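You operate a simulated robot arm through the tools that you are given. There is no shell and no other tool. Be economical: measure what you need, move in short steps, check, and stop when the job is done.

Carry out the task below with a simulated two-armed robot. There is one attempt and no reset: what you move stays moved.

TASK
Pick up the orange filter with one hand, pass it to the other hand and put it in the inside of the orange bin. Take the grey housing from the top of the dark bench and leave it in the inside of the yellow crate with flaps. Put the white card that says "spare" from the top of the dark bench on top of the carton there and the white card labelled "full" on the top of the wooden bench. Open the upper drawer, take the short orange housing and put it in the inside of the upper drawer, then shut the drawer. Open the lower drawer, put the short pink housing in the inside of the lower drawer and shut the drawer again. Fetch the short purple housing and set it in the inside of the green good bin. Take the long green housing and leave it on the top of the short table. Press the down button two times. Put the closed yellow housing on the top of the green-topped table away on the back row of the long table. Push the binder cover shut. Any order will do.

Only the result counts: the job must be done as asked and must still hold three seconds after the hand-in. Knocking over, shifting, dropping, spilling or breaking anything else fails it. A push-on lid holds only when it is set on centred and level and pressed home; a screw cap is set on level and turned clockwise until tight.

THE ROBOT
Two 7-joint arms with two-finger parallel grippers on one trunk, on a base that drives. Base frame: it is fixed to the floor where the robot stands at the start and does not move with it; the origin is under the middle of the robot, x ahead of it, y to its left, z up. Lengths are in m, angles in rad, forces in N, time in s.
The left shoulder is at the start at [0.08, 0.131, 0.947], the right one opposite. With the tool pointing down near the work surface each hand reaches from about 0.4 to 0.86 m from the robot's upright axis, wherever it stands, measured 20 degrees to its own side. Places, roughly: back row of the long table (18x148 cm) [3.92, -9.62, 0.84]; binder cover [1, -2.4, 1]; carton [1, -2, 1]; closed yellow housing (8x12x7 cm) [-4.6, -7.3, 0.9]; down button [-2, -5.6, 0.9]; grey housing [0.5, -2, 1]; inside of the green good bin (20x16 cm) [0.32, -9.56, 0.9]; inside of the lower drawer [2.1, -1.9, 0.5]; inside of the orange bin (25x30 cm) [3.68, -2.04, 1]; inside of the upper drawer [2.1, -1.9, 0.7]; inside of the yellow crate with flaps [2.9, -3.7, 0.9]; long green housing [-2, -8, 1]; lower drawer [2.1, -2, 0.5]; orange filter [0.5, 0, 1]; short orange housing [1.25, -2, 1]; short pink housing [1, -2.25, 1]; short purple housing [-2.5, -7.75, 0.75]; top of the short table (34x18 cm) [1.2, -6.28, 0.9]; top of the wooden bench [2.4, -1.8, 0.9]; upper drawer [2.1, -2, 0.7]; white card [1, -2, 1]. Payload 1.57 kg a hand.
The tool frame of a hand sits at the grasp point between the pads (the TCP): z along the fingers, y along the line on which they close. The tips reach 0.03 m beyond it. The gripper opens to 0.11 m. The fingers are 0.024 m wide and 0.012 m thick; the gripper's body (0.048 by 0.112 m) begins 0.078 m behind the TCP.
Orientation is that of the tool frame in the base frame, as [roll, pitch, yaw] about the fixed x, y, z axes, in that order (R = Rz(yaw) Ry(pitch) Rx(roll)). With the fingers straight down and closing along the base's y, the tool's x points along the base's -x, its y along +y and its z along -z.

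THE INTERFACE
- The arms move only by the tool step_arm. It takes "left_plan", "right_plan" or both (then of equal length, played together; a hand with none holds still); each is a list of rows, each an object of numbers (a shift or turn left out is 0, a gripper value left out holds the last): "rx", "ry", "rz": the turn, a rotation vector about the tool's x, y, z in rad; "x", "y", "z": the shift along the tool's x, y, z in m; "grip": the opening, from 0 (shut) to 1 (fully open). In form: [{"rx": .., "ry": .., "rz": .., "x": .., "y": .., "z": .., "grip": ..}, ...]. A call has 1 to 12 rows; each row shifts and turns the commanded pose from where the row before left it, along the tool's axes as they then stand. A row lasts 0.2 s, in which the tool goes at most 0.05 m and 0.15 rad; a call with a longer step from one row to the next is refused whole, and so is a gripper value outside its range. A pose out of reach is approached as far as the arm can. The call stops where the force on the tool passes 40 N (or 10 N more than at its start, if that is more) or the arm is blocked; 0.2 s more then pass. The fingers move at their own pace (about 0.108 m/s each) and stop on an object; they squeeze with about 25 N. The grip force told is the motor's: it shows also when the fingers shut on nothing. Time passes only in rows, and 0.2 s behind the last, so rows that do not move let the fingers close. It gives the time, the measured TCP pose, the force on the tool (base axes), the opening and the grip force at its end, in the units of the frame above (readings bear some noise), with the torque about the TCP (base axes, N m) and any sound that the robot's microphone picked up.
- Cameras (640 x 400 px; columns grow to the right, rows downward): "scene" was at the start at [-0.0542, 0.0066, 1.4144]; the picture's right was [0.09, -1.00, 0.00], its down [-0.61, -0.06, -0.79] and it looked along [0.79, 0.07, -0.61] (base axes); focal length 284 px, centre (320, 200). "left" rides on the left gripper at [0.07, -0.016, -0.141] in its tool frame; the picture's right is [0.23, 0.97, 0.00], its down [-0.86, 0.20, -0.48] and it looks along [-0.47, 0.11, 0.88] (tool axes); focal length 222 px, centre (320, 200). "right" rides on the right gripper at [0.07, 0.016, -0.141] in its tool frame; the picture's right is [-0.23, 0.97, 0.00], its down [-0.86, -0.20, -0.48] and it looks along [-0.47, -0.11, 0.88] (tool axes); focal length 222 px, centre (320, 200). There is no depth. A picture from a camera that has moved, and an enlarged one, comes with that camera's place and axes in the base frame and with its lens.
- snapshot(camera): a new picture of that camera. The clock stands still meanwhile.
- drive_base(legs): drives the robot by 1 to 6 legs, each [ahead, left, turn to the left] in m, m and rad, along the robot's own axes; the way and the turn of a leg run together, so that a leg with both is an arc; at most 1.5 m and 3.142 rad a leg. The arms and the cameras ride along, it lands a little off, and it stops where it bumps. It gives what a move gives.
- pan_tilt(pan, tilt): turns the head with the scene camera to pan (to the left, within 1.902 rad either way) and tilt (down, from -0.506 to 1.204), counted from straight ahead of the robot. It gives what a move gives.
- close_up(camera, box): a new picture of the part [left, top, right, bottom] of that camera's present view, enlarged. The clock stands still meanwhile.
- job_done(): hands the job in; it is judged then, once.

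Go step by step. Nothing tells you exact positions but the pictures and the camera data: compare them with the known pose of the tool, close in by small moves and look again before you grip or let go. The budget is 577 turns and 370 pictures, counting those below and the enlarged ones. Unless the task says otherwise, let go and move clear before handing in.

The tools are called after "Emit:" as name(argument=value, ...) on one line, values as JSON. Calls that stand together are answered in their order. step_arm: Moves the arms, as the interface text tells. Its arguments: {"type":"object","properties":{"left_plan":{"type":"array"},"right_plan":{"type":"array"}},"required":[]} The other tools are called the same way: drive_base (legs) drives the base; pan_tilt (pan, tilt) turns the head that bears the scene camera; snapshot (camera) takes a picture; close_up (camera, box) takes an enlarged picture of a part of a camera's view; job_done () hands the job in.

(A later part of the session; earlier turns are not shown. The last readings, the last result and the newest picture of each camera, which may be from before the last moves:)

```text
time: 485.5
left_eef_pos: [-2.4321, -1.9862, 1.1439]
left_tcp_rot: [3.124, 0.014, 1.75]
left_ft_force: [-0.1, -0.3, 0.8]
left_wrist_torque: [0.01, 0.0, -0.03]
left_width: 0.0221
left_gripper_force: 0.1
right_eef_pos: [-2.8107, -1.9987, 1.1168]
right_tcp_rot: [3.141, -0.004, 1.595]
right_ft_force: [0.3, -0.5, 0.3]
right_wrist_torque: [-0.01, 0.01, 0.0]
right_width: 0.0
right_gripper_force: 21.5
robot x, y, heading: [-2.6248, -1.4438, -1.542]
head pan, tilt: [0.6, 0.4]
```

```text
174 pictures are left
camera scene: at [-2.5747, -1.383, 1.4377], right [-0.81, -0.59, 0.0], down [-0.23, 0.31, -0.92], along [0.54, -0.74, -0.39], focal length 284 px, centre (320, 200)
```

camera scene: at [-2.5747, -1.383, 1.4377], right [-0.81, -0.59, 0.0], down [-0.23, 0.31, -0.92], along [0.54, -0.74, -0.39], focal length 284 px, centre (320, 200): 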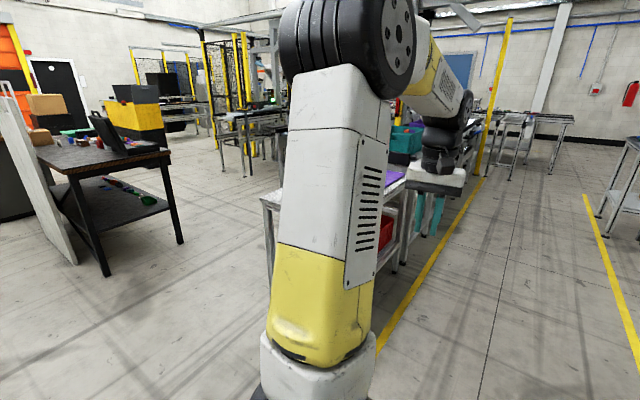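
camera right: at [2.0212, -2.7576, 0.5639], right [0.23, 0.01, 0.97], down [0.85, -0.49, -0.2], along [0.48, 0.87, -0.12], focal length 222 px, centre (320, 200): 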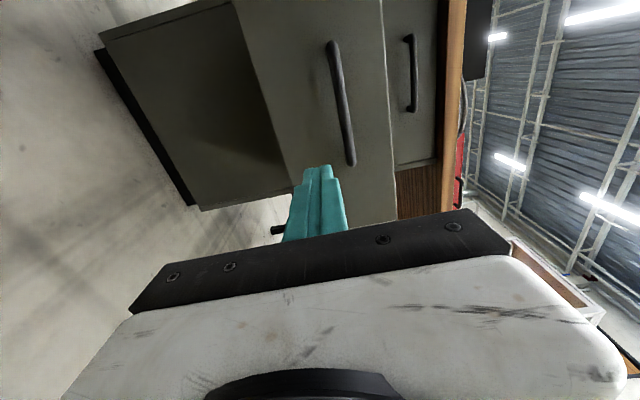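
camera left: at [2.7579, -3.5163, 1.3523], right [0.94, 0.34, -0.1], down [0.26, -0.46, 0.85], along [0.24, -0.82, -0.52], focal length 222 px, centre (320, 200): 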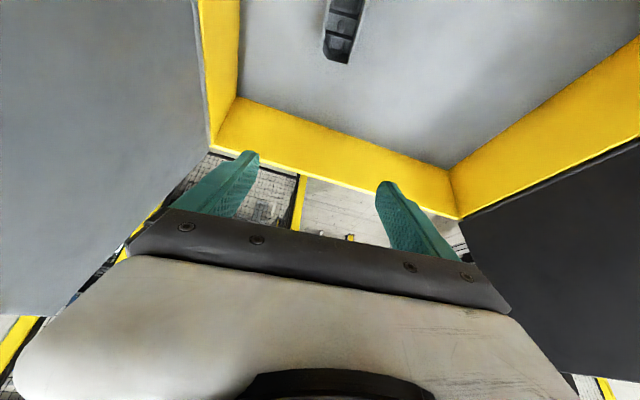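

Emit:
drive_base(legs=[[1.45, -0.05, -0.03], [1.45, 0, 0]])

Emit:
snapshot(camera="scene")

Emit:
pan_tilt(pan=0, tilt=0.3)

Emit:
snapshot(camera="scene")

```text
time: 499.5
left_eef_pos: [-2.4715, -4.8823, 1.1438]
left_tcp_rot: [3.126, 0.014, 1.723]
left_ft_force: [0.4, 1.2, 0.3]
left_wrist_torque: [0.02, -0.01, 0.0]
left_width: 0.0221
left_gripper_force: 0.0
right_eef_pos: [-2.8519, -4.8857, 1.1162]
right_tcp_rot: [-3.14, -0.005, 1.566]
right_ft_force: [0.5, 0.0, -0.2]
right_wrist_torque: [0.01, 0.0, 0.02]
right_width: 0.0001
right_gripper_force: 21.6
robot x, y, heading: [-2.6491, -4.3335, -1.568]
head pan, tilt: [0.6, 0.4]
```

```text
173 pictures are left
camera scene: at [-2.5983, -4.2757, 1.4377], right [-0.82, -0.57, 0.0], down [-0.22, 0.32, -0.92], along [0.52, -0.76, -0.39], focal length 284 px, centre (320, 200)
```

scene: 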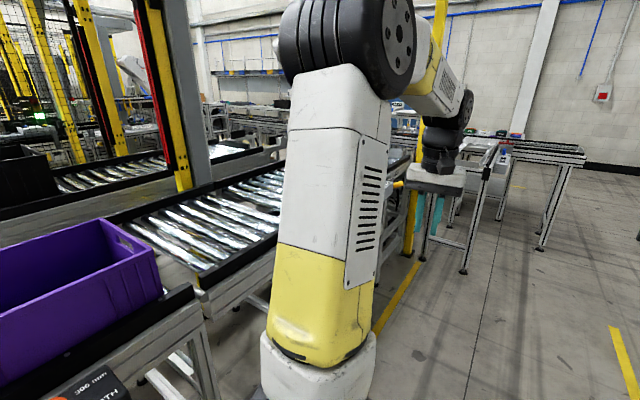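

```text
time: 500.5
left_eef_pos: [-2.471, -4.8824, 1.144]
left_tcp_rot: [3.126, 0.013, 1.723]
left_ft_force: [-0.1, 1.1, -0.1]
left_wrist_torque: [-0.01, -0.01, 0.02]
left_width: 0.0221
left_gripper_force: 0.0
right_eef_pos: [-2.8529, -4.8853, 1.117]
right_tcp_rot: [-3.141, -0.002, 1.567]
right_ft_force: [0.1, -0.4, -0.2]
right_wrist_torque: [0.01, -0.02, 0.0]
right_width: 0.0
right_gripper_force: 20.7
robot x, y, heading: [-2.6527, -4.3394, -1.57]
head pan, tilt: [0.0, 0.3]
```

```text
172 pictures are left
camera scene: at [-2.6505, -4.2928, 1.4469], right [-1.0, 0.0, 0.0], down [0.0, 0.3, -0.96], along [0.0, -0.96, -0.3], focal length 284 px, centre (320, 200)
```

scene: 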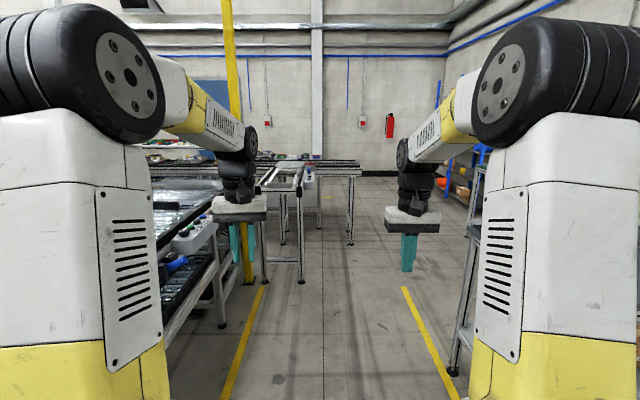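

Emit:
close_up(camera="scene", box=[140, 130, 340, 300])

Emit:
close_up(camera="scene", box=[240, 100, 480, 260])

```text
2.35 times, centred on (240, 215) of scene
camera zoom: at [-2.6505, -4.2928, 1.4469], right [-1.0, 0.0, 0.0], down [0.0, 0.3, -0.96], along [0.0, -0.96, -0.3], focal length 669 px, centre (508, 165)
```

zoom: 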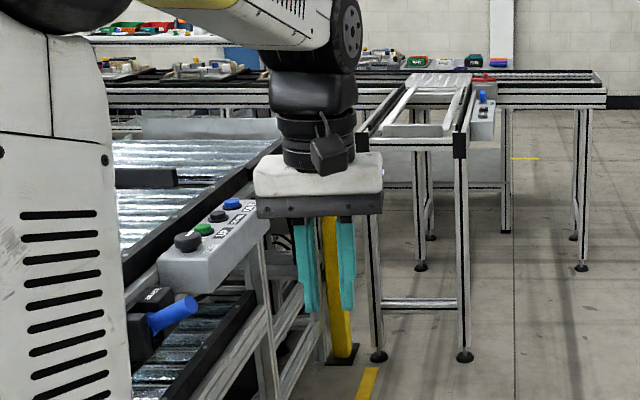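

```text
2.50 times, centred on (360, 180) of scene
camera zoom: at [-2.6505, -4.2928, 1.4469], right [-1.0, 0.0, 0.0], down [0.0, 0.3, -0.96], along [0.0, -0.96, -0.3], focal length 711 px, centre (220, 250)
```

zoom: 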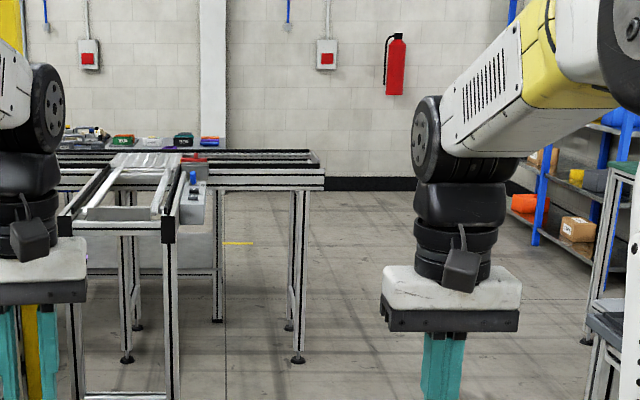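

The control box by the conveyor at about (−2.04, −5.56) carries the buttons. I drive beside it and face east.

Emit:
drive_base(legs=[[1.2, -0.1, 0], [0, 0, 1.571]])

Emit:
pan_tilt(pan=0, tilt=0.6)

Emit:
snapshot(camera="scene")

Emit:
snapshot(camera="left")

```text
time: 510.4
left_eef_pos: [-2.2042, -5.3598, 1.1433]
left_tcp_rot: [3.126, 0.013, -2.989]
left_ft_force: [-0.3, -0.8, 0.3]
left_wrist_torque: [0.04, 0.0, 0.01]
left_width: 0.0222
left_gripper_force: 0.1
right_eef_pos: [-2.2007, -5.7396, 1.1169]
right_tcp_rot: [-3.141, -0.003, 3.141]
right_ft_force: [-1.3, -0.6, -0.4]
right_wrist_torque: [-0.02, 0.0, 0.0]
right_width: 0.0003
right_gripper_force: 21.9
robot x, y, heading: [-2.7501, -5.5376, 0.006]
head pan, tilt: [0.0, 0.3]
```

```text
time: 511.2
left_eef_pos: [-2.2041, -5.3594, 1.1446]
left_tcp_rot: [3.125, 0.013, -2.987]
left_ft_force: [0.0, 0.2, 0.1]
left_wrist_torque: [-0.01, 0.01, -0.02]
left_width: 0.0218
left_gripper_force: 0.0
right_eef_pos: [-2.1999, -5.7404, 1.1164]
right_tcp_rot: [-3.141, -0.003, 3.139]
right_ft_force: [0.1, 0.1, -0.8]
right_wrist_torque: [0.02, 0.0, 0.0]
right_width: 0.0
right_gripper_force: 21.2
robot x, y, heading: [-2.7509, -5.5371, 0.003]
head pan, tilt: [0.0, 0.6]
```

```text
169 pictures are left
camera scene: at [-2.8001, -5.5395, 1.4195], right [0.0, -1.0, 0.0], down [-0.56, 0.0, -0.83], along [0.83, 0.0, -0.56], focal length 284 px, centre (320, 200)
```

scene: 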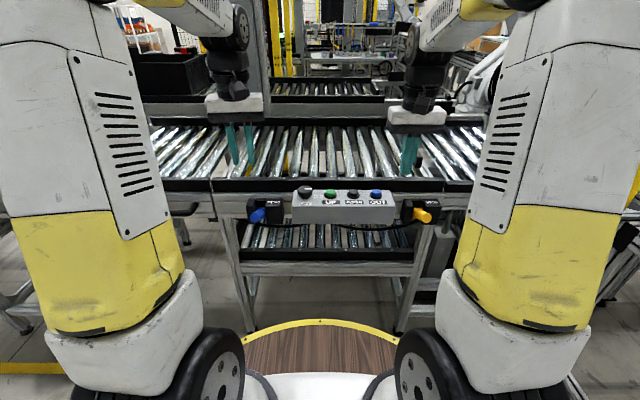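

```text
168 pictures are left
camera left: at [-2.2716, -5.3882, 1.2844], right [-0.37, 0.93, 0.01], down [0.81, 0.32, 0.49], along [0.45, 0.19, -0.87], focal length 222 px, centre (320, 200)
```

left: 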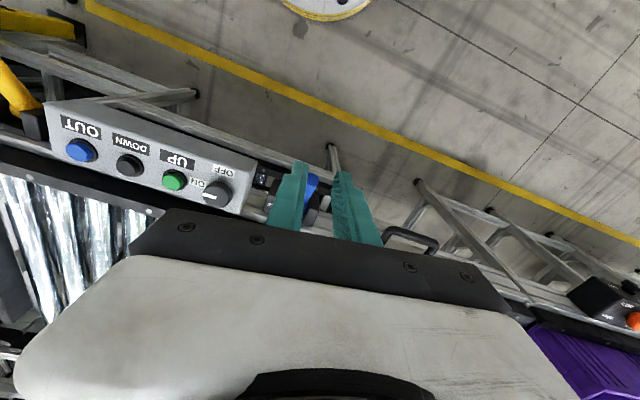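

The DOWN button is at about (−2.023, −5.646, 0.915). I bring the closed right fingers above it and check with the right camera.

Emit:
step_arm(right_plan=[{"x": -0.04, "y": 0.02}, {"x": -0.04, "y": 0.02}, {"x": -0.04, "y": 0.02}, {"x": -0.04, "y": 0.02}, {"x": -0.017, "y": 0.014}, {"z": 0.04}, {"z": 0.04}, {}])

Emit:
snapshot(camera="right")

Emit:
close_up(camera="scene", box=[260, 140, 440, 250])

```text
time: 513.0
left_eef_pos: [-2.204, -5.3596, 1.1436]
left_tcp_rot: [3.126, 0.016, -2.987]
left_ft_force: [0.6, 0.8, -1.2]
left_wrist_torque: [0.02, -0.01, 0.03]
left_width: 0.022
left_gripper_force: 0.2
right_eef_pos: [-2.0245, -5.646, 1.0355]
right_tcp_rot: [-3.141, -0.003, 3.139]
right_ft_force: [-0.3, -0.6, 0.2]
right_wrist_torque: [-0.01, 0.01, -0.01]
right_width: 0.0
right_gripper_force: 21.6
robot x, y, heading: [-2.7517, -5.5404, 0.009]
head pan, tilt: [0.0, 0.6]
```

```text
167 pictures are left
camera right: at [-2.0936, -5.6301, 1.1773], right [0.23, 0.97, 0.0], down [0.86, -0.2, 0.48], along [0.46, -0.11, -0.88], focal length 222 px, centre (320, 200)
```

right: 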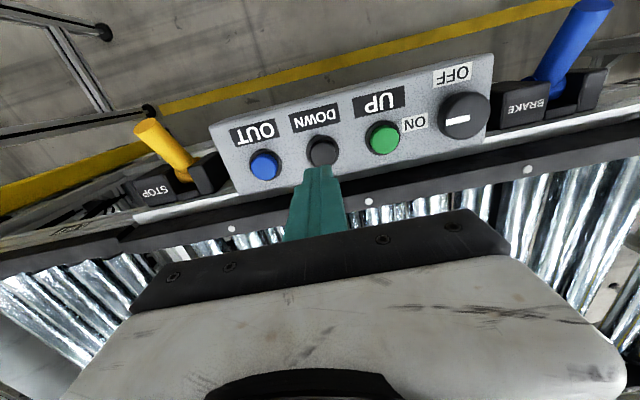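

```text
3.56 times, centred on (350, 195) of scene
camera zoom: at [-2.8001, -5.5395, 1.4194], right [0.0, -1.0, 0.0], down [-0.57, 0.0, -0.82], along [0.82, 0.0, -0.57], focal length 1011 px, centre (213, 218)
```

zoom: 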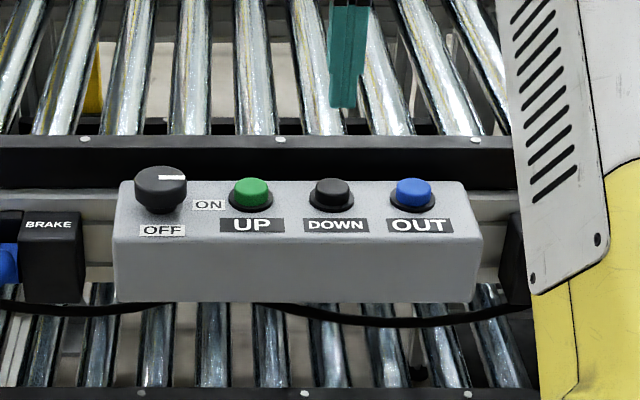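

Lined up. I descend toward the button in small steps.

Emit:
step_arm(right_plan=[{"z": 0.04}, {"z": 0.03}, {}])

Emit:
close_up(camera="right", box=[200, 60, 500, 260])

Emit:
close_up(camera="scene", box=[260, 140, 440, 250])

```text
time: 513.8
left_eef_pos: [-2.2047, -5.3609, 1.143]
left_tcp_rot: [3.126, 0.013, -2.987]
left_ft_force: [1.0, -0.1, 0.3]
left_wrist_torque: [-0.02, 0.0, 0.01]
left_width: 0.0218
left_gripper_force: 0.1
right_eef_pos: [-2.0243, -5.6447, 0.965]
right_tcp_rot: [3.14, -0.004, 3.14]
right_ft_force: [-0.6, 0.3, -0.3]
right_wrist_torque: [-0.02, 0.03, 0.0]
right_width: 0.0
right_gripper_force: 21.3
robot x, y, heading: [-2.7494, -5.5373, 0.004]
head pan, tilt: [0.0, 0.6]
```

```text
2.00 times, centred on (350, 160) of right
camera zoom: at [-2.0934, -5.6299, 1.1076], right [0.23, 0.97, 0.0], down [0.86, -0.2, 0.48], along [0.46, -0.11, -0.88], focal length 444 px, centre (260, 280)
```

zoom: 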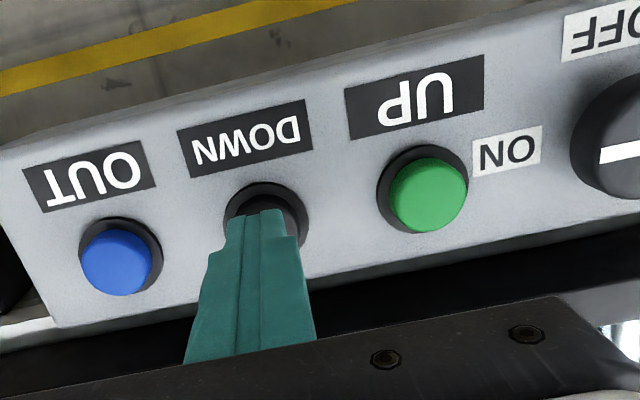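

```text
3.56 times, centred on (350, 195) of scene
camera zoom: at [-2.8001, -5.5395, 1.4194], right [0.0, -1.0, 0.0], down [-0.57, 0.0, -0.82], along [0.82, 0.0, -0.57], focal length 1011 px, centre (213, 218)
```

zoom: 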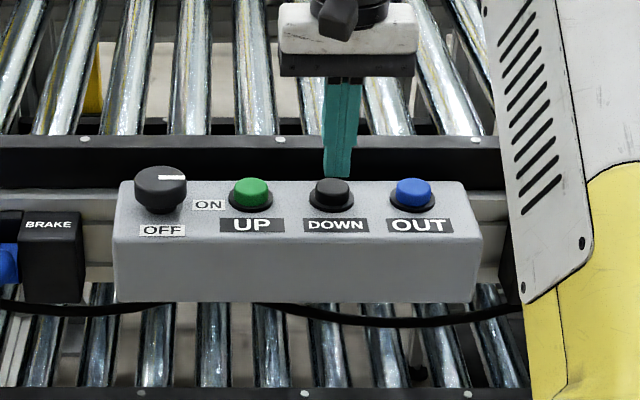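

Emit:
step_arm(right_plan=[{"x": -0.006, "y": 0.002}, {"z": 0.01}, {"z": 0.008}, {"z": 0.005}, {"z": 0.004}])

Emit:
close_up(camera="scene", box=[260, 140, 440, 250])

```text
time: 515.0
left_eef_pos: [-2.2052, -5.3599, 1.1443]
left_tcp_rot: [3.127, 0.014, -2.989]
left_ft_force: [-1.5, -0.1, 0.1]
left_wrist_torque: [0.01, 0.0, 0.0]
left_width: 0.0221
left_gripper_force: 0.1
right_eef_pos: [-2.0177, -5.6449, 0.941]
right_tcp_rot: [3.142, -0.002, 3.14]
right_ft_force: [-6.1, -1.2, 16.8]
right_wrist_torque: [0.01, 0.15, 0.01]
right_width: 0.0
right_gripper_force: 21.6
robot x, y, heading: [-2.746, -5.5412, 0.004]
head pan, tilt: [0.0, 0.6]
heard: click
```

```text
3.56 times, centred on (350, 195) of scene
camera zoom: at [-2.801, -5.5395, 1.4194], right [0.0, -1.0, 0.0], down [-0.56, 0.0, -0.83], along [0.83, 0.0, -0.56], focal length 1011 px, centre (213, 218)
```

zoom: 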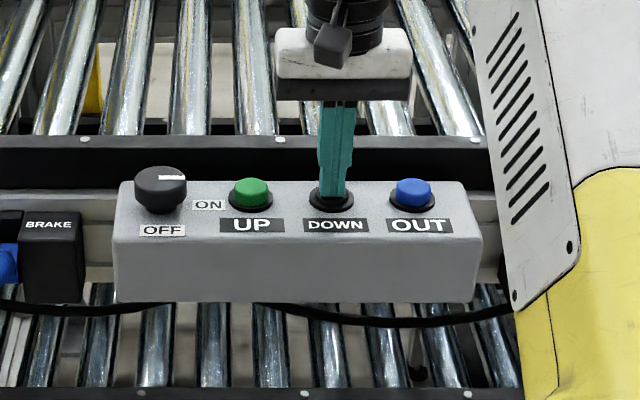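

A click: first press registered. I lift fully off, wait, then press again.

Emit:
step_arm(right_plan=[{"z": -0.02}, {"z": -0.015}, {}, {}, {}])

Emit:
step_arm(right_plan=[{"z": 0.015}, {"z": 0.01}, {"z": 0.006}, {"z": 0.005}, {}])

```text
time: 516.2
left_eef_pos: [-2.2034, -5.3589, 1.1431]
left_tcp_rot: [3.126, 0.014, -2.988]
left_ft_force: [0.1, 0.4, 0.4]
left_wrist_torque: [-0.01, -0.03, 0.0]
left_width: 0.022
left_gripper_force: 0.1
right_eef_pos: [-2.018, -5.6443, 0.9729]
right_tcp_rot: [3.142, -0.003, 3.14]
right_ft_force: [-1.0, 0.0, 1.0]
right_wrist_torque: [-0.03, 0.0, 0.01]
right_width: 0.0002
right_gripper_force: 21.5
robot x, y, heading: [-2.7442, -5.541, -0.001]
head pan, tilt: [0.0, 0.6]
```

```text
time: 517.4
left_eef_pos: [-2.205, -5.3595, 1.1426]
left_tcp_rot: [3.126, 0.014, -2.989]
left_ft_force: [0.4, -0.7, 0.1]
left_wrist_torque: [-0.03, -0.02, 0.0]
left_width: 0.022
left_gripper_force: 0.0
right_eef_pos: [-2.0178, -5.6432, 0.9388]
right_tcp_rot: [3.141, 0.0, 3.14]
right_ft_force: [-3.7, -1.4, 24.4]
right_wrist_torque: [-0.03, 0.11, 0.12]
right_width: 0.0
right_gripper_force: 21.5
robot x, y, heading: [-2.7489, -5.5417, 0.003]
head pan, tilt: [0.0, 0.6]
heard: click
```

Second click. I lift off for good, retract, and survey toward the green and purple housings (south).

Emit:
step_arm(right_plan=[{"z": -0.04}, {"z": -0.04}, {"z": -0.04}, {"z": -0.04, "x": 0.03}, {"x": 0.04}, {"x": 0.04}, {"x": 0.04}, {}])

Emit:
drive_base(legs=[[-0.45, 0, 0], [0, 0, -1.2]])

Emit:
pan_tilt(pan=0.3, tilt=0.35)

Emit:
snapshot(camera="scene")

```text
time: 519.2
left_eef_pos: [-2.2049, -5.3602, 1.1431]
left_tcp_rot: [3.125, 0.014, -2.989]
left_ft_force: [-0.5, -0.4, -0.5]
left_wrist_torque: [0.01, 0.02, 0.02]
left_width: 0.0221
left_gripper_force: 0.1
right_eef_pos: [-2.1685, -5.643, 1.0983]
right_tcp_rot: [-3.141, -0.003, 3.14]
right_ft_force: [-0.8, -0.1, -0.3]
right_wrist_torque: [0.03, 0.03, -0.02]
right_width: 0.0001
right_gripper_force: 21.6
robot x, y, heading: [-2.7468, -5.5384, 0.002]
head pan, tilt: [0.0, 0.6]
```

```text
time: 521.5
left_eef_pos: [-2.5512, -5.3583, 1.1454]
left_tcp_rot: [3.127, 0.017, -2.99]
left_ft_force: [0.4, 1.1, 0.1]
left_wrist_torque: [-0.01, 0.02, -0.04]
left_width: 0.022
left_gripper_force: 0.0
right_eef_pos: [-2.5139, -5.6422, 1.1006]
right_tcp_rot: [3.141, 0.001, 3.139]
right_ft_force: [0.2, -0.5, 0.5]
right_wrist_torque: [0.01, 0.03, -0.01]
right_width: 0.0
right_gripper_force: 21.3
robot x, y, heading: [-3.0951, -5.5377, 0.002]
head pan, tilt: [0.0, 0.6]
stopped in leg 1: the robot was blocked; the commanded pose is now the measured one
```

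```text
time: 522.3
left_eef_pos: [-2.5506, -5.3579, 1.1447]
left_tcp_rot: [3.128, 0.018, -2.99]
left_ft_force: [0.2, -0.5, 0.3]
left_wrist_torque: [0.01, 0.03, -0.01]
left_width: 0.0222
left_gripper_force: 0.0
right_eef_pos: [-2.5155, -5.6427, 1.1]
right_tcp_rot: [-3.141, 0.003, 3.14]
right_ft_force: [0.0, -0.5, -0.4]
right_wrist_torque: [-0.02, -0.02, 0.01]
right_width: 0.0001
right_gripper_force: 21.3
robot x, y, heading: [-3.0973, -5.5366, 0.001]
head pan, tilt: [0.3, 0.351]
```

```text
162 pictures are left
camera scene: at [-3.1465, -5.5094, 1.4421], right [0.3, -0.95, 0.0], down [-0.33, -0.1, -0.94], along [0.9, 0.28, -0.34], focal length 284 px, centre (320, 200)
```

scene: 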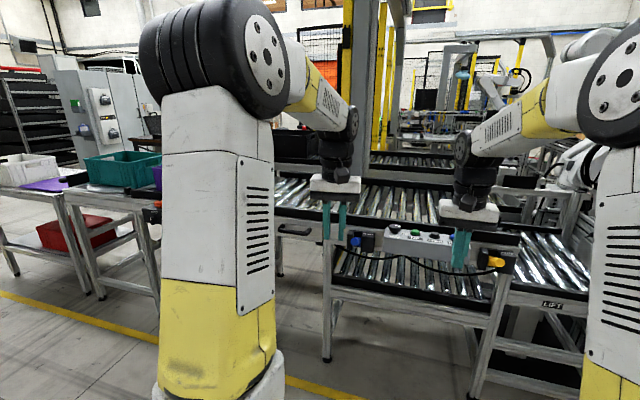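

It bumped something behind; I move forward a little, turn to face south and look back at it.

Emit:
drive_base(legs=[[0.2, 0, 0], [0, 0, -1.571]])

Emit:
pan_tilt(pan=-1.2, tilt=0.5)

Emit:
snapshot(camera="scene")

Emit:
pan_tilt(pan=0.2, tilt=0.35)

Emit:
snapshot(camera="scene")

```text
time: 527.7
left_eef_pos: [-2.7212, -6.0797, 1.1455]
left_tcp_rot: [3.127, 0.019, 1.721]
left_ft_force: [1.0, -0.6, 0.3]
left_wrist_torque: [0.0, 0.03, 0.0]
left_width: 0.0219
left_gripper_force: 0.0
right_eef_pos: [-3.0046, -6.1152, 1.1006]
right_tcp_rot: [3.139, 0.002, 1.565]
right_ft_force: [-0.2, 0.1, -0.6]
right_wrist_torque: [-0.02, -0.02, 0.02]
right_width: 0.0001
right_gripper_force: 21.3
robot x, y, heading: [-2.8967, -5.5339, -1.566]
head pan, tilt: [0.3, 0.351]
```

```text
time: 529.3
left_eef_pos: [-2.7215, -6.0801, 1.1443]
left_tcp_rot: [3.127, 0.016, 1.721]
left_ft_force: [-0.4, 0.7, 0.9]
left_wrist_torque: [0.01, 0.02, 0.02]
left_width: 0.0218
left_gripper_force: 0.1
right_eef_pos: [-3.005, -6.1152, 1.101]
right_tcp_rot: [3.141, 0.003, 1.564]
right_ft_force: [-0.7, -0.9, -0.5]
right_wrist_torque: [-0.02, -0.03, 0.02]
right_width: 0.0
right_gripper_force: 21.6
robot x, y, heading: [-2.9001, -5.537, -1.573]
head pan, tilt: [-1.201, 0.499]
```

```text
161 pictures are left
camera scene: at [-2.9829, -5.4298, 1.4285], right [-0.36, 0.93, 0.0], down [0.45, 0.17, -0.88], along [-0.82, -0.32, -0.48], focal length 284 px, centre (320, 200)
```

scene: 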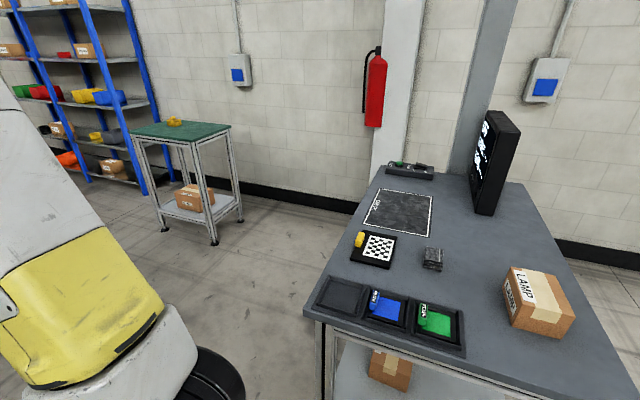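

```text
time: 530.8
left_eef_pos: [-2.721, -6.0813, 1.1464]
left_tcp_rot: [3.128, 0.017, 1.722]
left_ft_force: [-0.3, -0.2, -0.3]
left_wrist_torque: [-0.01, 0.01, 0.04]
left_width: 0.0222
left_gripper_force: 0.0
right_eef_pos: [-3.0051, -6.1147, 1.1011]
right_tcp_rot: [3.14, 0.001, 1.564]
right_ft_force: [-0.5, -0.1, -0.5]
right_wrist_torque: [0.03, 0.03, 0.02]
right_width: 0.0
right_gripper_force: 21.1
robot x, y, heading: [-2.8999, -5.5336, -1.572]
head pan, tilt: [0.201, 0.351]
```

```text
160 pictures are left
camera scene: at [-2.8796, -5.4881, 1.4422], right [-0.98, -0.2, 0.0], down [-0.07, 0.34, -0.94], along [0.19, -0.92, -0.34], focal length 284 px, centre (320, 200)
```

scene: 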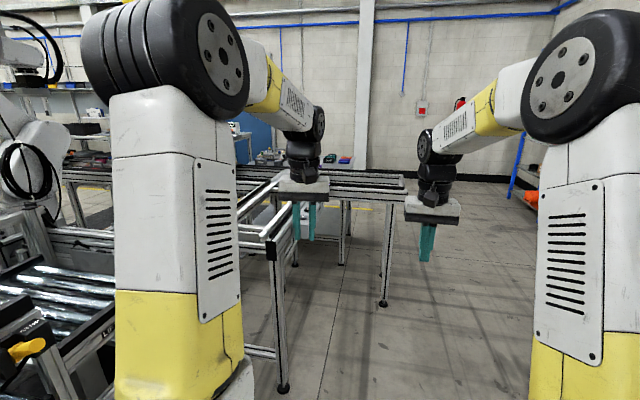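

Emit:
close_up(camera="scene", box=[220, 120, 420, 280])

```text
2.50 times, centred on (320, 200) of scene
camera zoom: at [-2.8796, -5.4881, 1.4422], right [-0.98, -0.2, 0.0], down [-0.07, 0.34, -0.94], along [0.19, -0.92, -0.34], focal length 711 px, centre (320, 200)
```

zoom: 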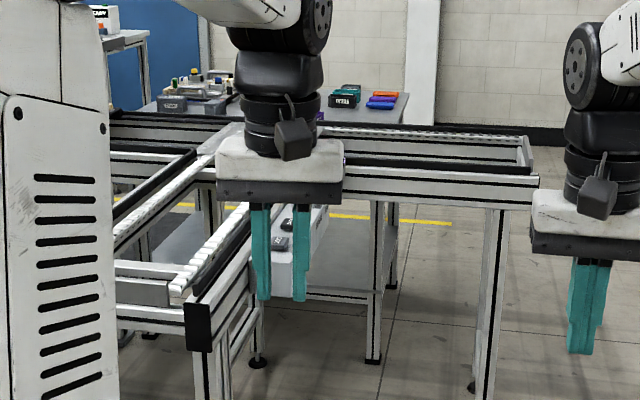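

The housings seem to be on a table behind the line (south side). I go round the conveyor's west end.

Emit:
drive_base(legs=[[0.35, -0.15, 0], [0.7, -0.65, 0], [1.2, 0, 0]])

Emit:
pan_tilt(pan=0.9, tilt=0.4)

Emit:
snapshot(camera="scene")

Emit:
pan_tilt(pan=0, tilt=0.4)

Emit:
snapshot(camera="scene")

```text
time: 543.4
left_eef_pos: [-3.554, -8.3113, 1.1461]
left_tcp_rot: [3.127, 0.016, 1.704]
left_ft_force: [1.0, 0.1, -0.3]
left_wrist_torque: [0.01, 0.01, 0.0]
left_width: 0.0218
left_gripper_force: 0.1
right_eef_pos: [-3.839, -8.3414, 1.101]
right_tcp_rot: [3.139, 0.003, 1.548]
right_ft_force: [0.0, 0.5, 0.7]
right_wrist_torque: [0.02, -0.03, -0.02]
right_width: 0.0
right_gripper_force: 21.0
robot x, y, heading: [-3.7233, -7.7625, -1.592]
head pan, tilt: [0.201, 0.351]
```

```text
time: 544.5
left_eef_pos: [-3.5544, -8.3102, 1.1466]
left_tcp_rot: [3.127, 0.016, 1.703]
left_ft_force: [-0.1, -0.3, -0.6]
left_wrist_torque: [0.02, 0.01, 0.0]
left_width: 0.0219
left_gripper_force: 0.1
right_eef_pos: [-3.8383, -8.341, 1.0996]
right_tcp_rot: [3.141, 0.002, 1.546]
right_ft_force: [-0.5, 0.7, 0.0]
right_wrist_torque: [0.0, -0.01, -0.01]
right_width: 0.0
right_gripper_force: 21.5
robot x, y, heading: [-3.7246, -7.7564, -1.589]
head pan, tilt: [0.901, 0.4]
```

```text
158 pictures are left
camera scene: at [-3.6479, -7.6838, 1.4377], right [-0.64, -0.77, 0.0], down [-0.3, 0.25, -0.92], along [0.71, -0.59, -0.39], focal length 284 px, centre (320, 200)
```

scene: 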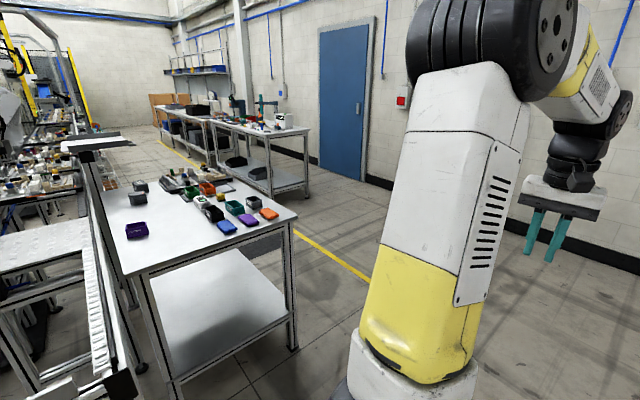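

```text
time: 545.7
left_eef_pos: [-3.5554, -8.31, 1.1462]
left_tcp_rot: [3.127, 0.018, 1.704]
left_ft_force: [1.3, 0.2, 0.4]
left_wrist_torque: [-0.02, -0.02, 0.01]
left_width: 0.0221
left_gripper_force: 0.1
right_eef_pos: [-3.8396, -8.3418, 1.1006]
right_tcp_rot: [3.141, 0.002, 1.547]
right_ft_force: [0.2, 0.3, -0.4]
right_wrist_torque: [0.0, 0.0, 0.03]
right_width: 0.0
right_gripper_force: 21.5
robot x, y, heading: [-3.721, -7.7651, -1.592]
head pan, tilt: [0.0, 0.4]
```

```text
157 pictures are left
camera scene: at [-3.7209, -7.7175, 1.4377], right [-1.0, 0.02, 0.0], down [0.01, 0.39, -0.92], along [-0.02, -0.92, -0.39], focal length 284 px, centre (320, 200)
```

scene: 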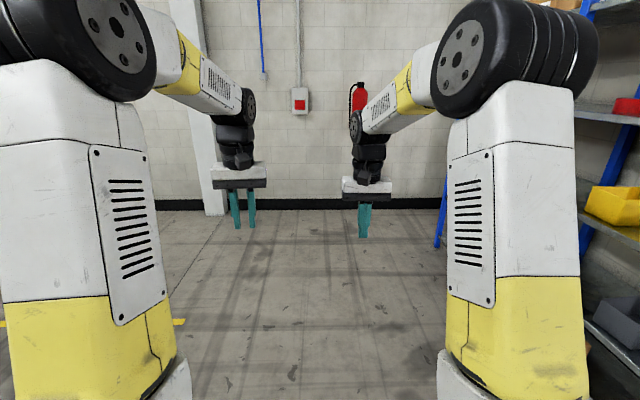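

Emit:
pan_tilt(pan=0.9, tilt=0.4)

Emit:
close_up(camera="scene", box=[90, 150, 310, 290])

```text
time: 546.9
left_eef_pos: [-3.5542, -8.3112, 1.1451]
left_tcp_rot: [3.127, 0.018, 1.702]
left_ft_force: [-0.7, -0.8, -1.1]
left_wrist_torque: [0.01, -0.01, -0.02]
left_width: 0.0221
left_gripper_force: 0.0
right_eef_pos: [-3.8385, -8.3414, 1.1004]
right_tcp_rot: [3.14, 0.003, 1.549]
right_ft_force: [-0.2, 0.9, -0.3]
right_wrist_torque: [-0.01, 0.01, 0.04]
right_width: 0.0003
right_gripper_force: 21.1
robot x, y, heading: [-3.7222, -7.7675, -1.589]
head pan, tilt: [0.901, 0.4]
```

```text
2.86 times, centred on (200, 220) of scene
camera zoom: at [-3.6478, -7.6838, 1.4377], right [-0.64, -0.77, 0.0], down [-0.3, 0.25, -0.92], along [0.71, -0.59, -0.39], focal length 812 px, centre (663, 143)
```

zoom: 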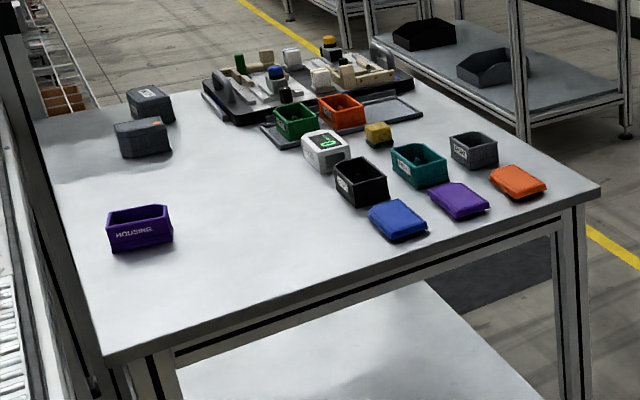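

I can identify the short purple housing (≈(−2.45, −7.75)) and the green one (≈(−2.07, −8.07)). First I fetch the closed yellow housing on the green-topped table to the west with the right hand.

Emit:
drive_base(legs=[[0, 0, -1.552], [0.2, -0.4, 0]])

Emit:
pan_tilt(pan=0, tilt=0.55)

Emit:
snapshot(camera="scene")

Emit:
snapshot(camera="right")

```text
time: 553.4
left_eef_pos: [-4.4651, -7.5345, 1.1451]
left_tcp_rot: [3.128, 0.017, 0.147]
left_ft_force: [-0.2, 0.1, -0.1]
left_wrist_torque: [-0.02, 0.0, 0.0]
left_width: 0.0219
left_gripper_force: 0.0
right_eef_pos: [-4.4997, -7.2525, 1.101]
right_tcp_rot: [3.14, 0.003, -0.008]
right_ft_force: [-0.3, -0.8, 0.0]
right_wrist_torque: [-0.02, 0.02, 0.01]
right_width: 0.0
right_gripper_force: 20.7
robot x, y, heading: [-3.9161, -7.3584, 3.133]
head pan, tilt: [0.901, 0.4]
```

```text
time: 554.6
left_eef_pos: [-4.4655, -7.536, 1.1456]
left_tcp_rot: [3.128, 0.017, 0.147]
left_ft_force: [-0.2, 1.0, 0.5]
left_wrist_torque: [-0.01, 0.01, 0.01]
left_width: 0.022
left_gripper_force: 0.1
right_eef_pos: [-4.4989, -7.2515, 1.1005]
right_tcp_rot: [3.14, 0.003, -0.008]
right_ft_force: [-0.1, 0.0, 0.0]
right_wrist_torque: [-0.04, 0.03, -0.03]
right_width: 0.0
right_gripper_force: 20.8
robot x, y, heading: [-3.9213, -7.3611, 3.14]
head pan, tilt: [0.0, 0.55]
```

```text
155 pictures are left
camera scene: at [-3.8701, -7.3624, 1.424], right [0.0, 1.0, 0.0], down [0.52, 0.0, -0.85], along [-0.85, 0.0, -0.52], focal length 284 px, centre (320, 200)
```

scene: 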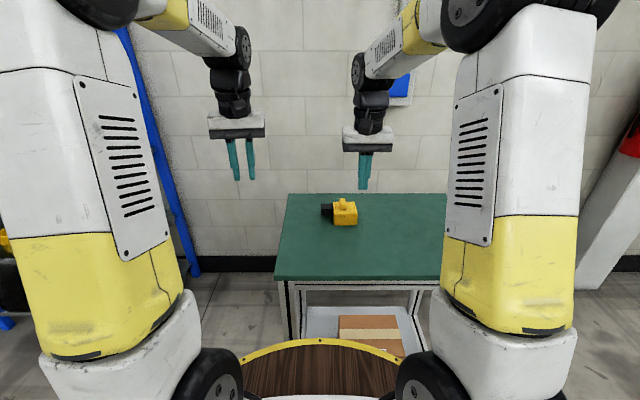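

```text
154 pictures are left
camera right: at [-4.4304, -7.2688, 1.2421], right [-0.23, -0.97, 0.0], down [-0.85, 0.21, 0.48], along [-0.47, 0.11, -0.88], focal length 222 px, centre (320, 200)
```

right: 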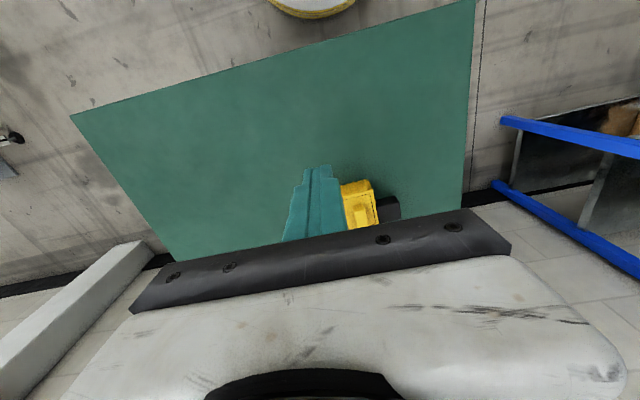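

Emit:
close_up(camera="scene", box=[290, 180, 390, 245])

Emit:
close_up(camera="right", box=[290, 140, 450, 250])

```text
6.15 times, centred on (340, 212) of scene
camera zoom: at [-3.8701, -7.3624, 1.424], right [0.0, 1.0, 0.0], down [0.52, 0.0, -0.85], along [-0.85, 0.0, -0.52], focal length 1749 px, centre (197, 123)
```

zoom: 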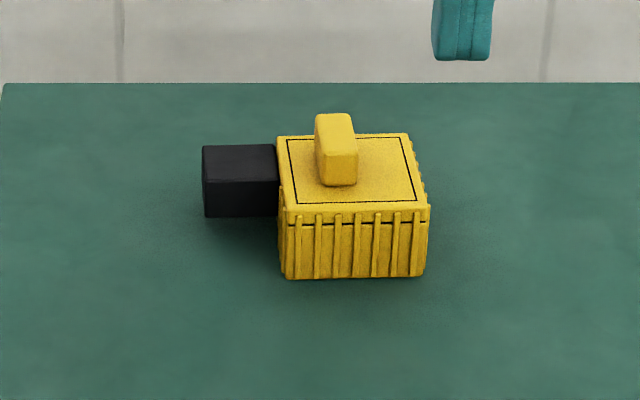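

```text
3.64 times, centred on (370, 195) of right
camera zoom: at [-4.4304, -7.2688, 1.2421], right [-0.23, -0.97, 0.0], down [-0.85, 0.21, 0.48], along [-0.47, 0.11, -0.88], focal length 808 px, centre (138, 218)
```

zoom: 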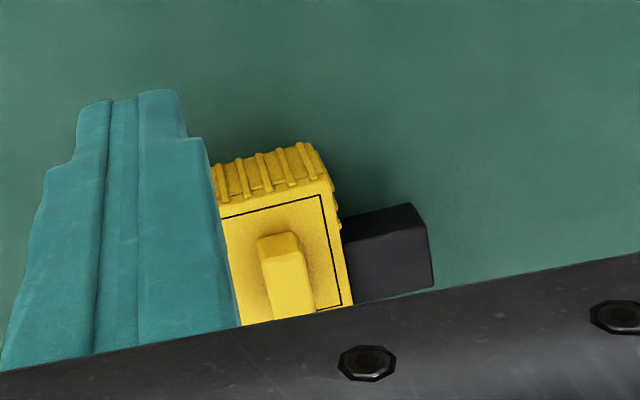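

The closed yellow housing: body about 8×8 cm at (−4.653, −7.282), table z≈0.87, a knob on top and a black connector on its south side. I'll grip front-to-back across the body: move above, open and rotate the right hand 90°.

Emit:
step_arm(right_plan=[{"x": -0.04, "y": 0.01}, {"x": -0.04, "y": 0.01}, {"x": -0.04, "y": 0.01}, {"x": -0.034, "grip": 1}, {}])

Emit:
step_arm(right_plan=[{"rz": -0.145}, {"rz": -0.145}, {"rz": -0.145}, {"rz": -0.145}, {"rz": -0.145}, {"rz": -0.145}, {"rz": -0.145}, {"rz": -0.145}, {"rz": -0.145}, {"rz": -0.145}, {"rz": -0.12}, {}])

Emit:
snapshot(camera="right")

Emit:
close_up(camera="scene", box=[270, 120, 430, 250])

```text
time: 555.8
left_eef_pos: [-4.4648, -7.5362, 1.1454]
left_tcp_rot: [3.127, 0.015, 0.145]
left_ft_force: [-0.2, 0.1, 0.7]
left_wrist_torque: [0.02, -0.02, 0.02]
left_width: 0.0222
left_gripper_force: 0.0
right_eef_pos: [-4.6533, -7.2809, 1.0999]
right_tcp_rot: [3.139, -0.001, -0.007]
right_ft_force: [0.0, 0.3, -0.1]
right_wrist_torque: [0.01, 0.0, 0.03]
right_width: 0.1098
right_gripper_force: 0.0
robot x, y, heading: [-3.9186, -7.3579, 3.136]
head pan, tilt: [0.0, 0.55]
```

```text
time: 558.4
left_eef_pos: [-4.4647, -7.5348, 1.1463]
left_tcp_rot: [3.128, 0.02, 0.145]
left_ft_force: [-0.4, 0.0, 0.0]
left_wrist_torque: [-0.01, 0.03, 0.0]
left_width: 0.0218
left_gripper_force: 0.0
right_eef_pos: [-4.6546, -7.2808, 1.0998]
right_tcp_rot: [-3.139, 0.002, 1.566]
right_ft_force: [-0.9, 0.5, -0.5]
right_wrist_torque: [0.01, 0.0, 0.02]
right_width: 0.1104
right_gripper_force: 0.1
robot x, y, heading: [-3.9223, -7.3631, 3.136]
head pan, tilt: [0.0, 0.55]
```

```text
151 pictures are left
camera right: at [-4.6377, -7.211, 1.2423], right [0.97, -0.23, 0.0], down [-0.2, -0.85, 0.48], along [-0.11, -0.47, -0.88], focal length 222 px, centre (320, 200)
```

right: 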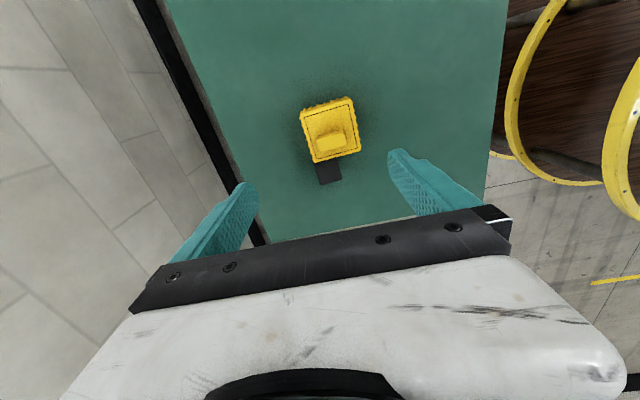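

```text
3.08 times, centred on (350, 185) of scene
camera zoom: at [-3.8701, -7.3624, 1.424], right [0.0, 1.0, 0.0], down [0.52, 0.0, -0.85], along [-0.85, 0.0, -0.52], focal length 875 px, centre (228, 246)
```

zoom: 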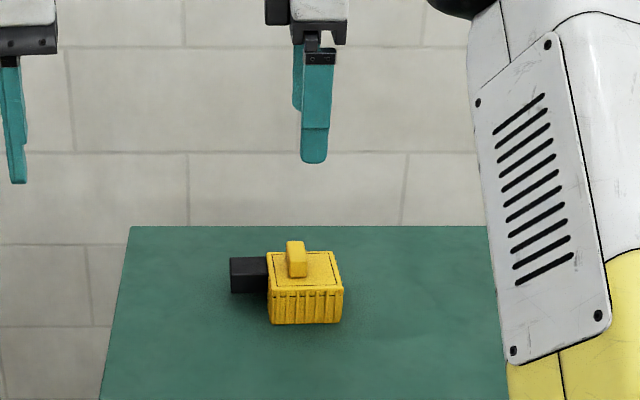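

The housing's centre is (−4.639, −7.278). I adjust and lower.

Emit:
step_arm(right_plan=[{"x": 0.003, "y": 0.015}, {"z": 0.045}, {"z": 0.045}, {"z": 0.045}, {}])

Emit:
snapshot(camera="right")

Emit:
close_up(camera="scene", box=[270, 120, 430, 250])

```text
time: 559.6
left_eef_pos: [-4.4642, -7.5351, 1.1454]
left_tcp_rot: [3.127, 0.016, 0.147]
left_ft_force: [-1.4, 0.5, 0.2]
left_wrist_torque: [0.01, 0.05, -0.01]
left_width: 0.022
left_gripper_force: 0.0
right_eef_pos: [-4.6402, -7.2782, 0.966]
right_tcp_rot: [-3.14, 0.003, 1.563]
right_ft_force: [-0.6, -0.8, 0.2]
right_wrist_torque: [-0.04, 0.01, -0.03]
right_width: 0.11
right_gripper_force: 0.0
robot x, y, heading: [-3.9202, -7.3611, 3.137]
head pan, tilt: [0.0, 0.55]
```

```text
149 pictures are left
camera right: at [-4.6233, -7.209, 1.1069], right [0.97, -0.24, 0.0], down [-0.21, -0.85, 0.48], along [-0.11, -0.47, -0.88], focal length 222 px, centre (320, 200)
```

right: 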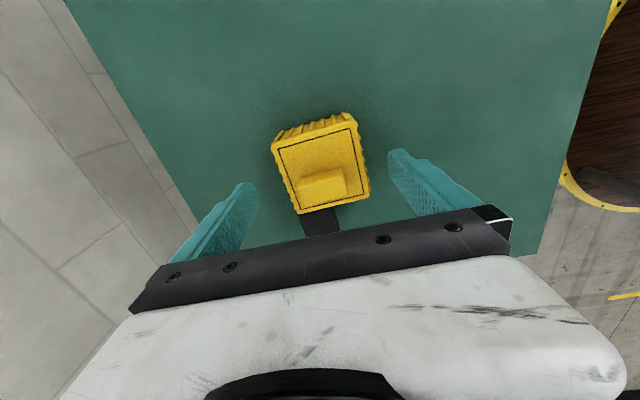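

```text
3.08 times, centred on (350, 185) of scene
camera zoom: at [-3.8701, -7.3624, 1.424], right [0.0, 1.0, 0.0], down [0.52, 0.0, -0.85], along [-0.85, 0.0, -0.52], focal length 875 px, centre (228, 246)
```

zoom: 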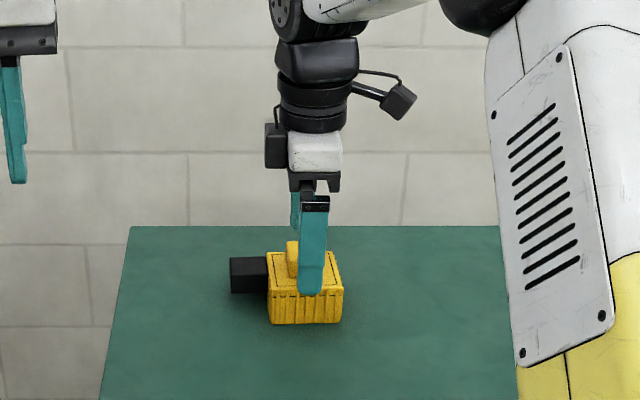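

Emit:
step_arm(right_plan=[{"z": 0.035}, {"z": 0.02}, {}])

Emit:
close_up(camera="scene", box=[290, 150, 410, 250])

```text
time: 560.4
left_eef_pos: [-4.4647, -7.5356, 1.1462]
left_tcp_rot: [3.126, 0.016, 0.147]
left_ft_force: [0.8, 0.6, 0.0]
left_wrist_torque: [0.02, -0.02, 0.04]
left_width: 0.0221
left_gripper_force: 0.0
right_eef_pos: [-4.6394, -7.2775, 0.9104]
right_tcp_rot: [-3.14, 0.002, 1.56]
right_ft_force: [-0.3, 0.2, -0.3]
right_wrist_torque: [0.0, 0.01, 0.01]
right_width: 0.11
right_gripper_force: 0.0
robot x, y, heading: [-3.9183, -7.3607, 3.135]
head pan, tilt: [0.0, 0.55]
```

```text
4.00 times, centred on (350, 200) of scene
camera zoom: at [-3.8701, -7.3623, 1.4239], right [0.0, 1.0, 0.0], down [0.52, 0.0, -0.85], along [-0.85, 0.0, -0.52], focal length 1137 px, centre (200, 200)
```

zoom: 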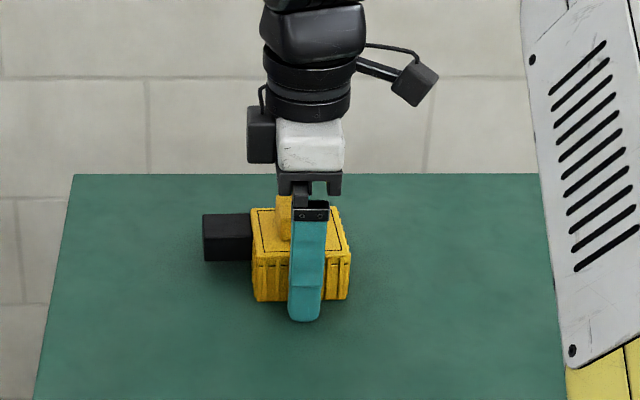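

Fingers straddle the body. I close.

Emit:
step_arm(right_plan=[{"z": 0.003, "grip": 0.5}, {}, {"grip": 0}, {}, {}, {}])

Emit:
step_arm(right_plan=[{"z": -0.03}, {"z": -0.04}, {"z": -0.04}, {"z": -0.04}, {"z": -0.04}, {}])

Emit:
snapshot(camera="right")

Emit:
close_up(camera="scene", box=[270, 80, 430, 250])

```text
time: 561.8
left_eef_pos: [-4.4631, -7.5352, 1.147]
left_tcp_rot: [3.129, 0.018, 0.146]
left_ft_force: [0.5, -0.5, -0.3]
left_wrist_torque: [0.0, -0.03, -0.02]
left_width: 0.022
left_gripper_force: 0.0
right_eef_pos: [-4.6397, -7.2777, 0.911]
right_tcp_rot: [-3.135, 0.003, 1.561]
right_ft_force: [5.9, 0.3, 39.2]
right_wrist_torque: [0.04, -1.82, 0.03]
right_width: 0.0725
right_gripper_force: 24.7
robot x, y, heading: [-3.919, -7.3615, 3.137]
head pan, tilt: [0.0, 0.55]
```

```text
time: 563.2
left_eef_pos: [-4.4649, -7.5356, 1.1447]
left_tcp_rot: [3.129, 0.018, 0.144]
left_ft_force: [-0.1, -0.2, -0.9]
left_wrist_torque: [0.02, 0.0, 0.01]
left_width: 0.0219
left_gripper_force: 0.1
right_eef_pos: [-4.6382, -7.2788, 1.0972]
right_tcp_rot: [-3.141, 0.0, 1.562]
right_ft_force: [0.7, 0.3, -1.9]
right_wrist_torque: [-0.02, -0.03, -0.01]
right_width: 0.072
right_gripper_force: 24.9
robot x, y, heading: [-3.9201, -7.3588, 3.141]
head pan, tilt: [0.0, 0.55]
```

```text
146 pictures are left
camera right: at [-4.6219, -7.2094, 1.2389], right [0.97, -0.23, 0.0], down [-0.21, -0.85, 0.48], along [-0.11, -0.47, -0.88], focal length 222 px, centre (320, 200)
```

right: 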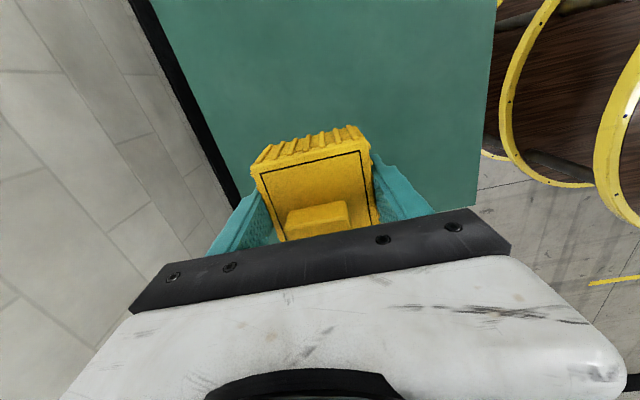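

```text
2.35 times, centred on (350, 165) of scene
camera zoom: at [-3.8701, -7.3623, 1.424], right [0.0, 1.0, 0.0], down [0.52, 0.0, -0.85], along [-0.85, 0.0, -0.52], focal length 669 px, centre (249, 282)
```

zoom: 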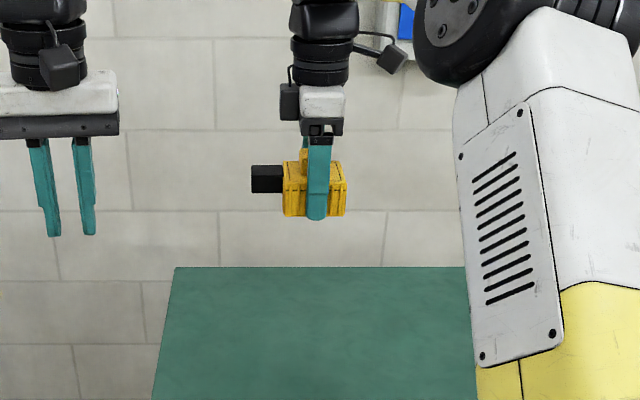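

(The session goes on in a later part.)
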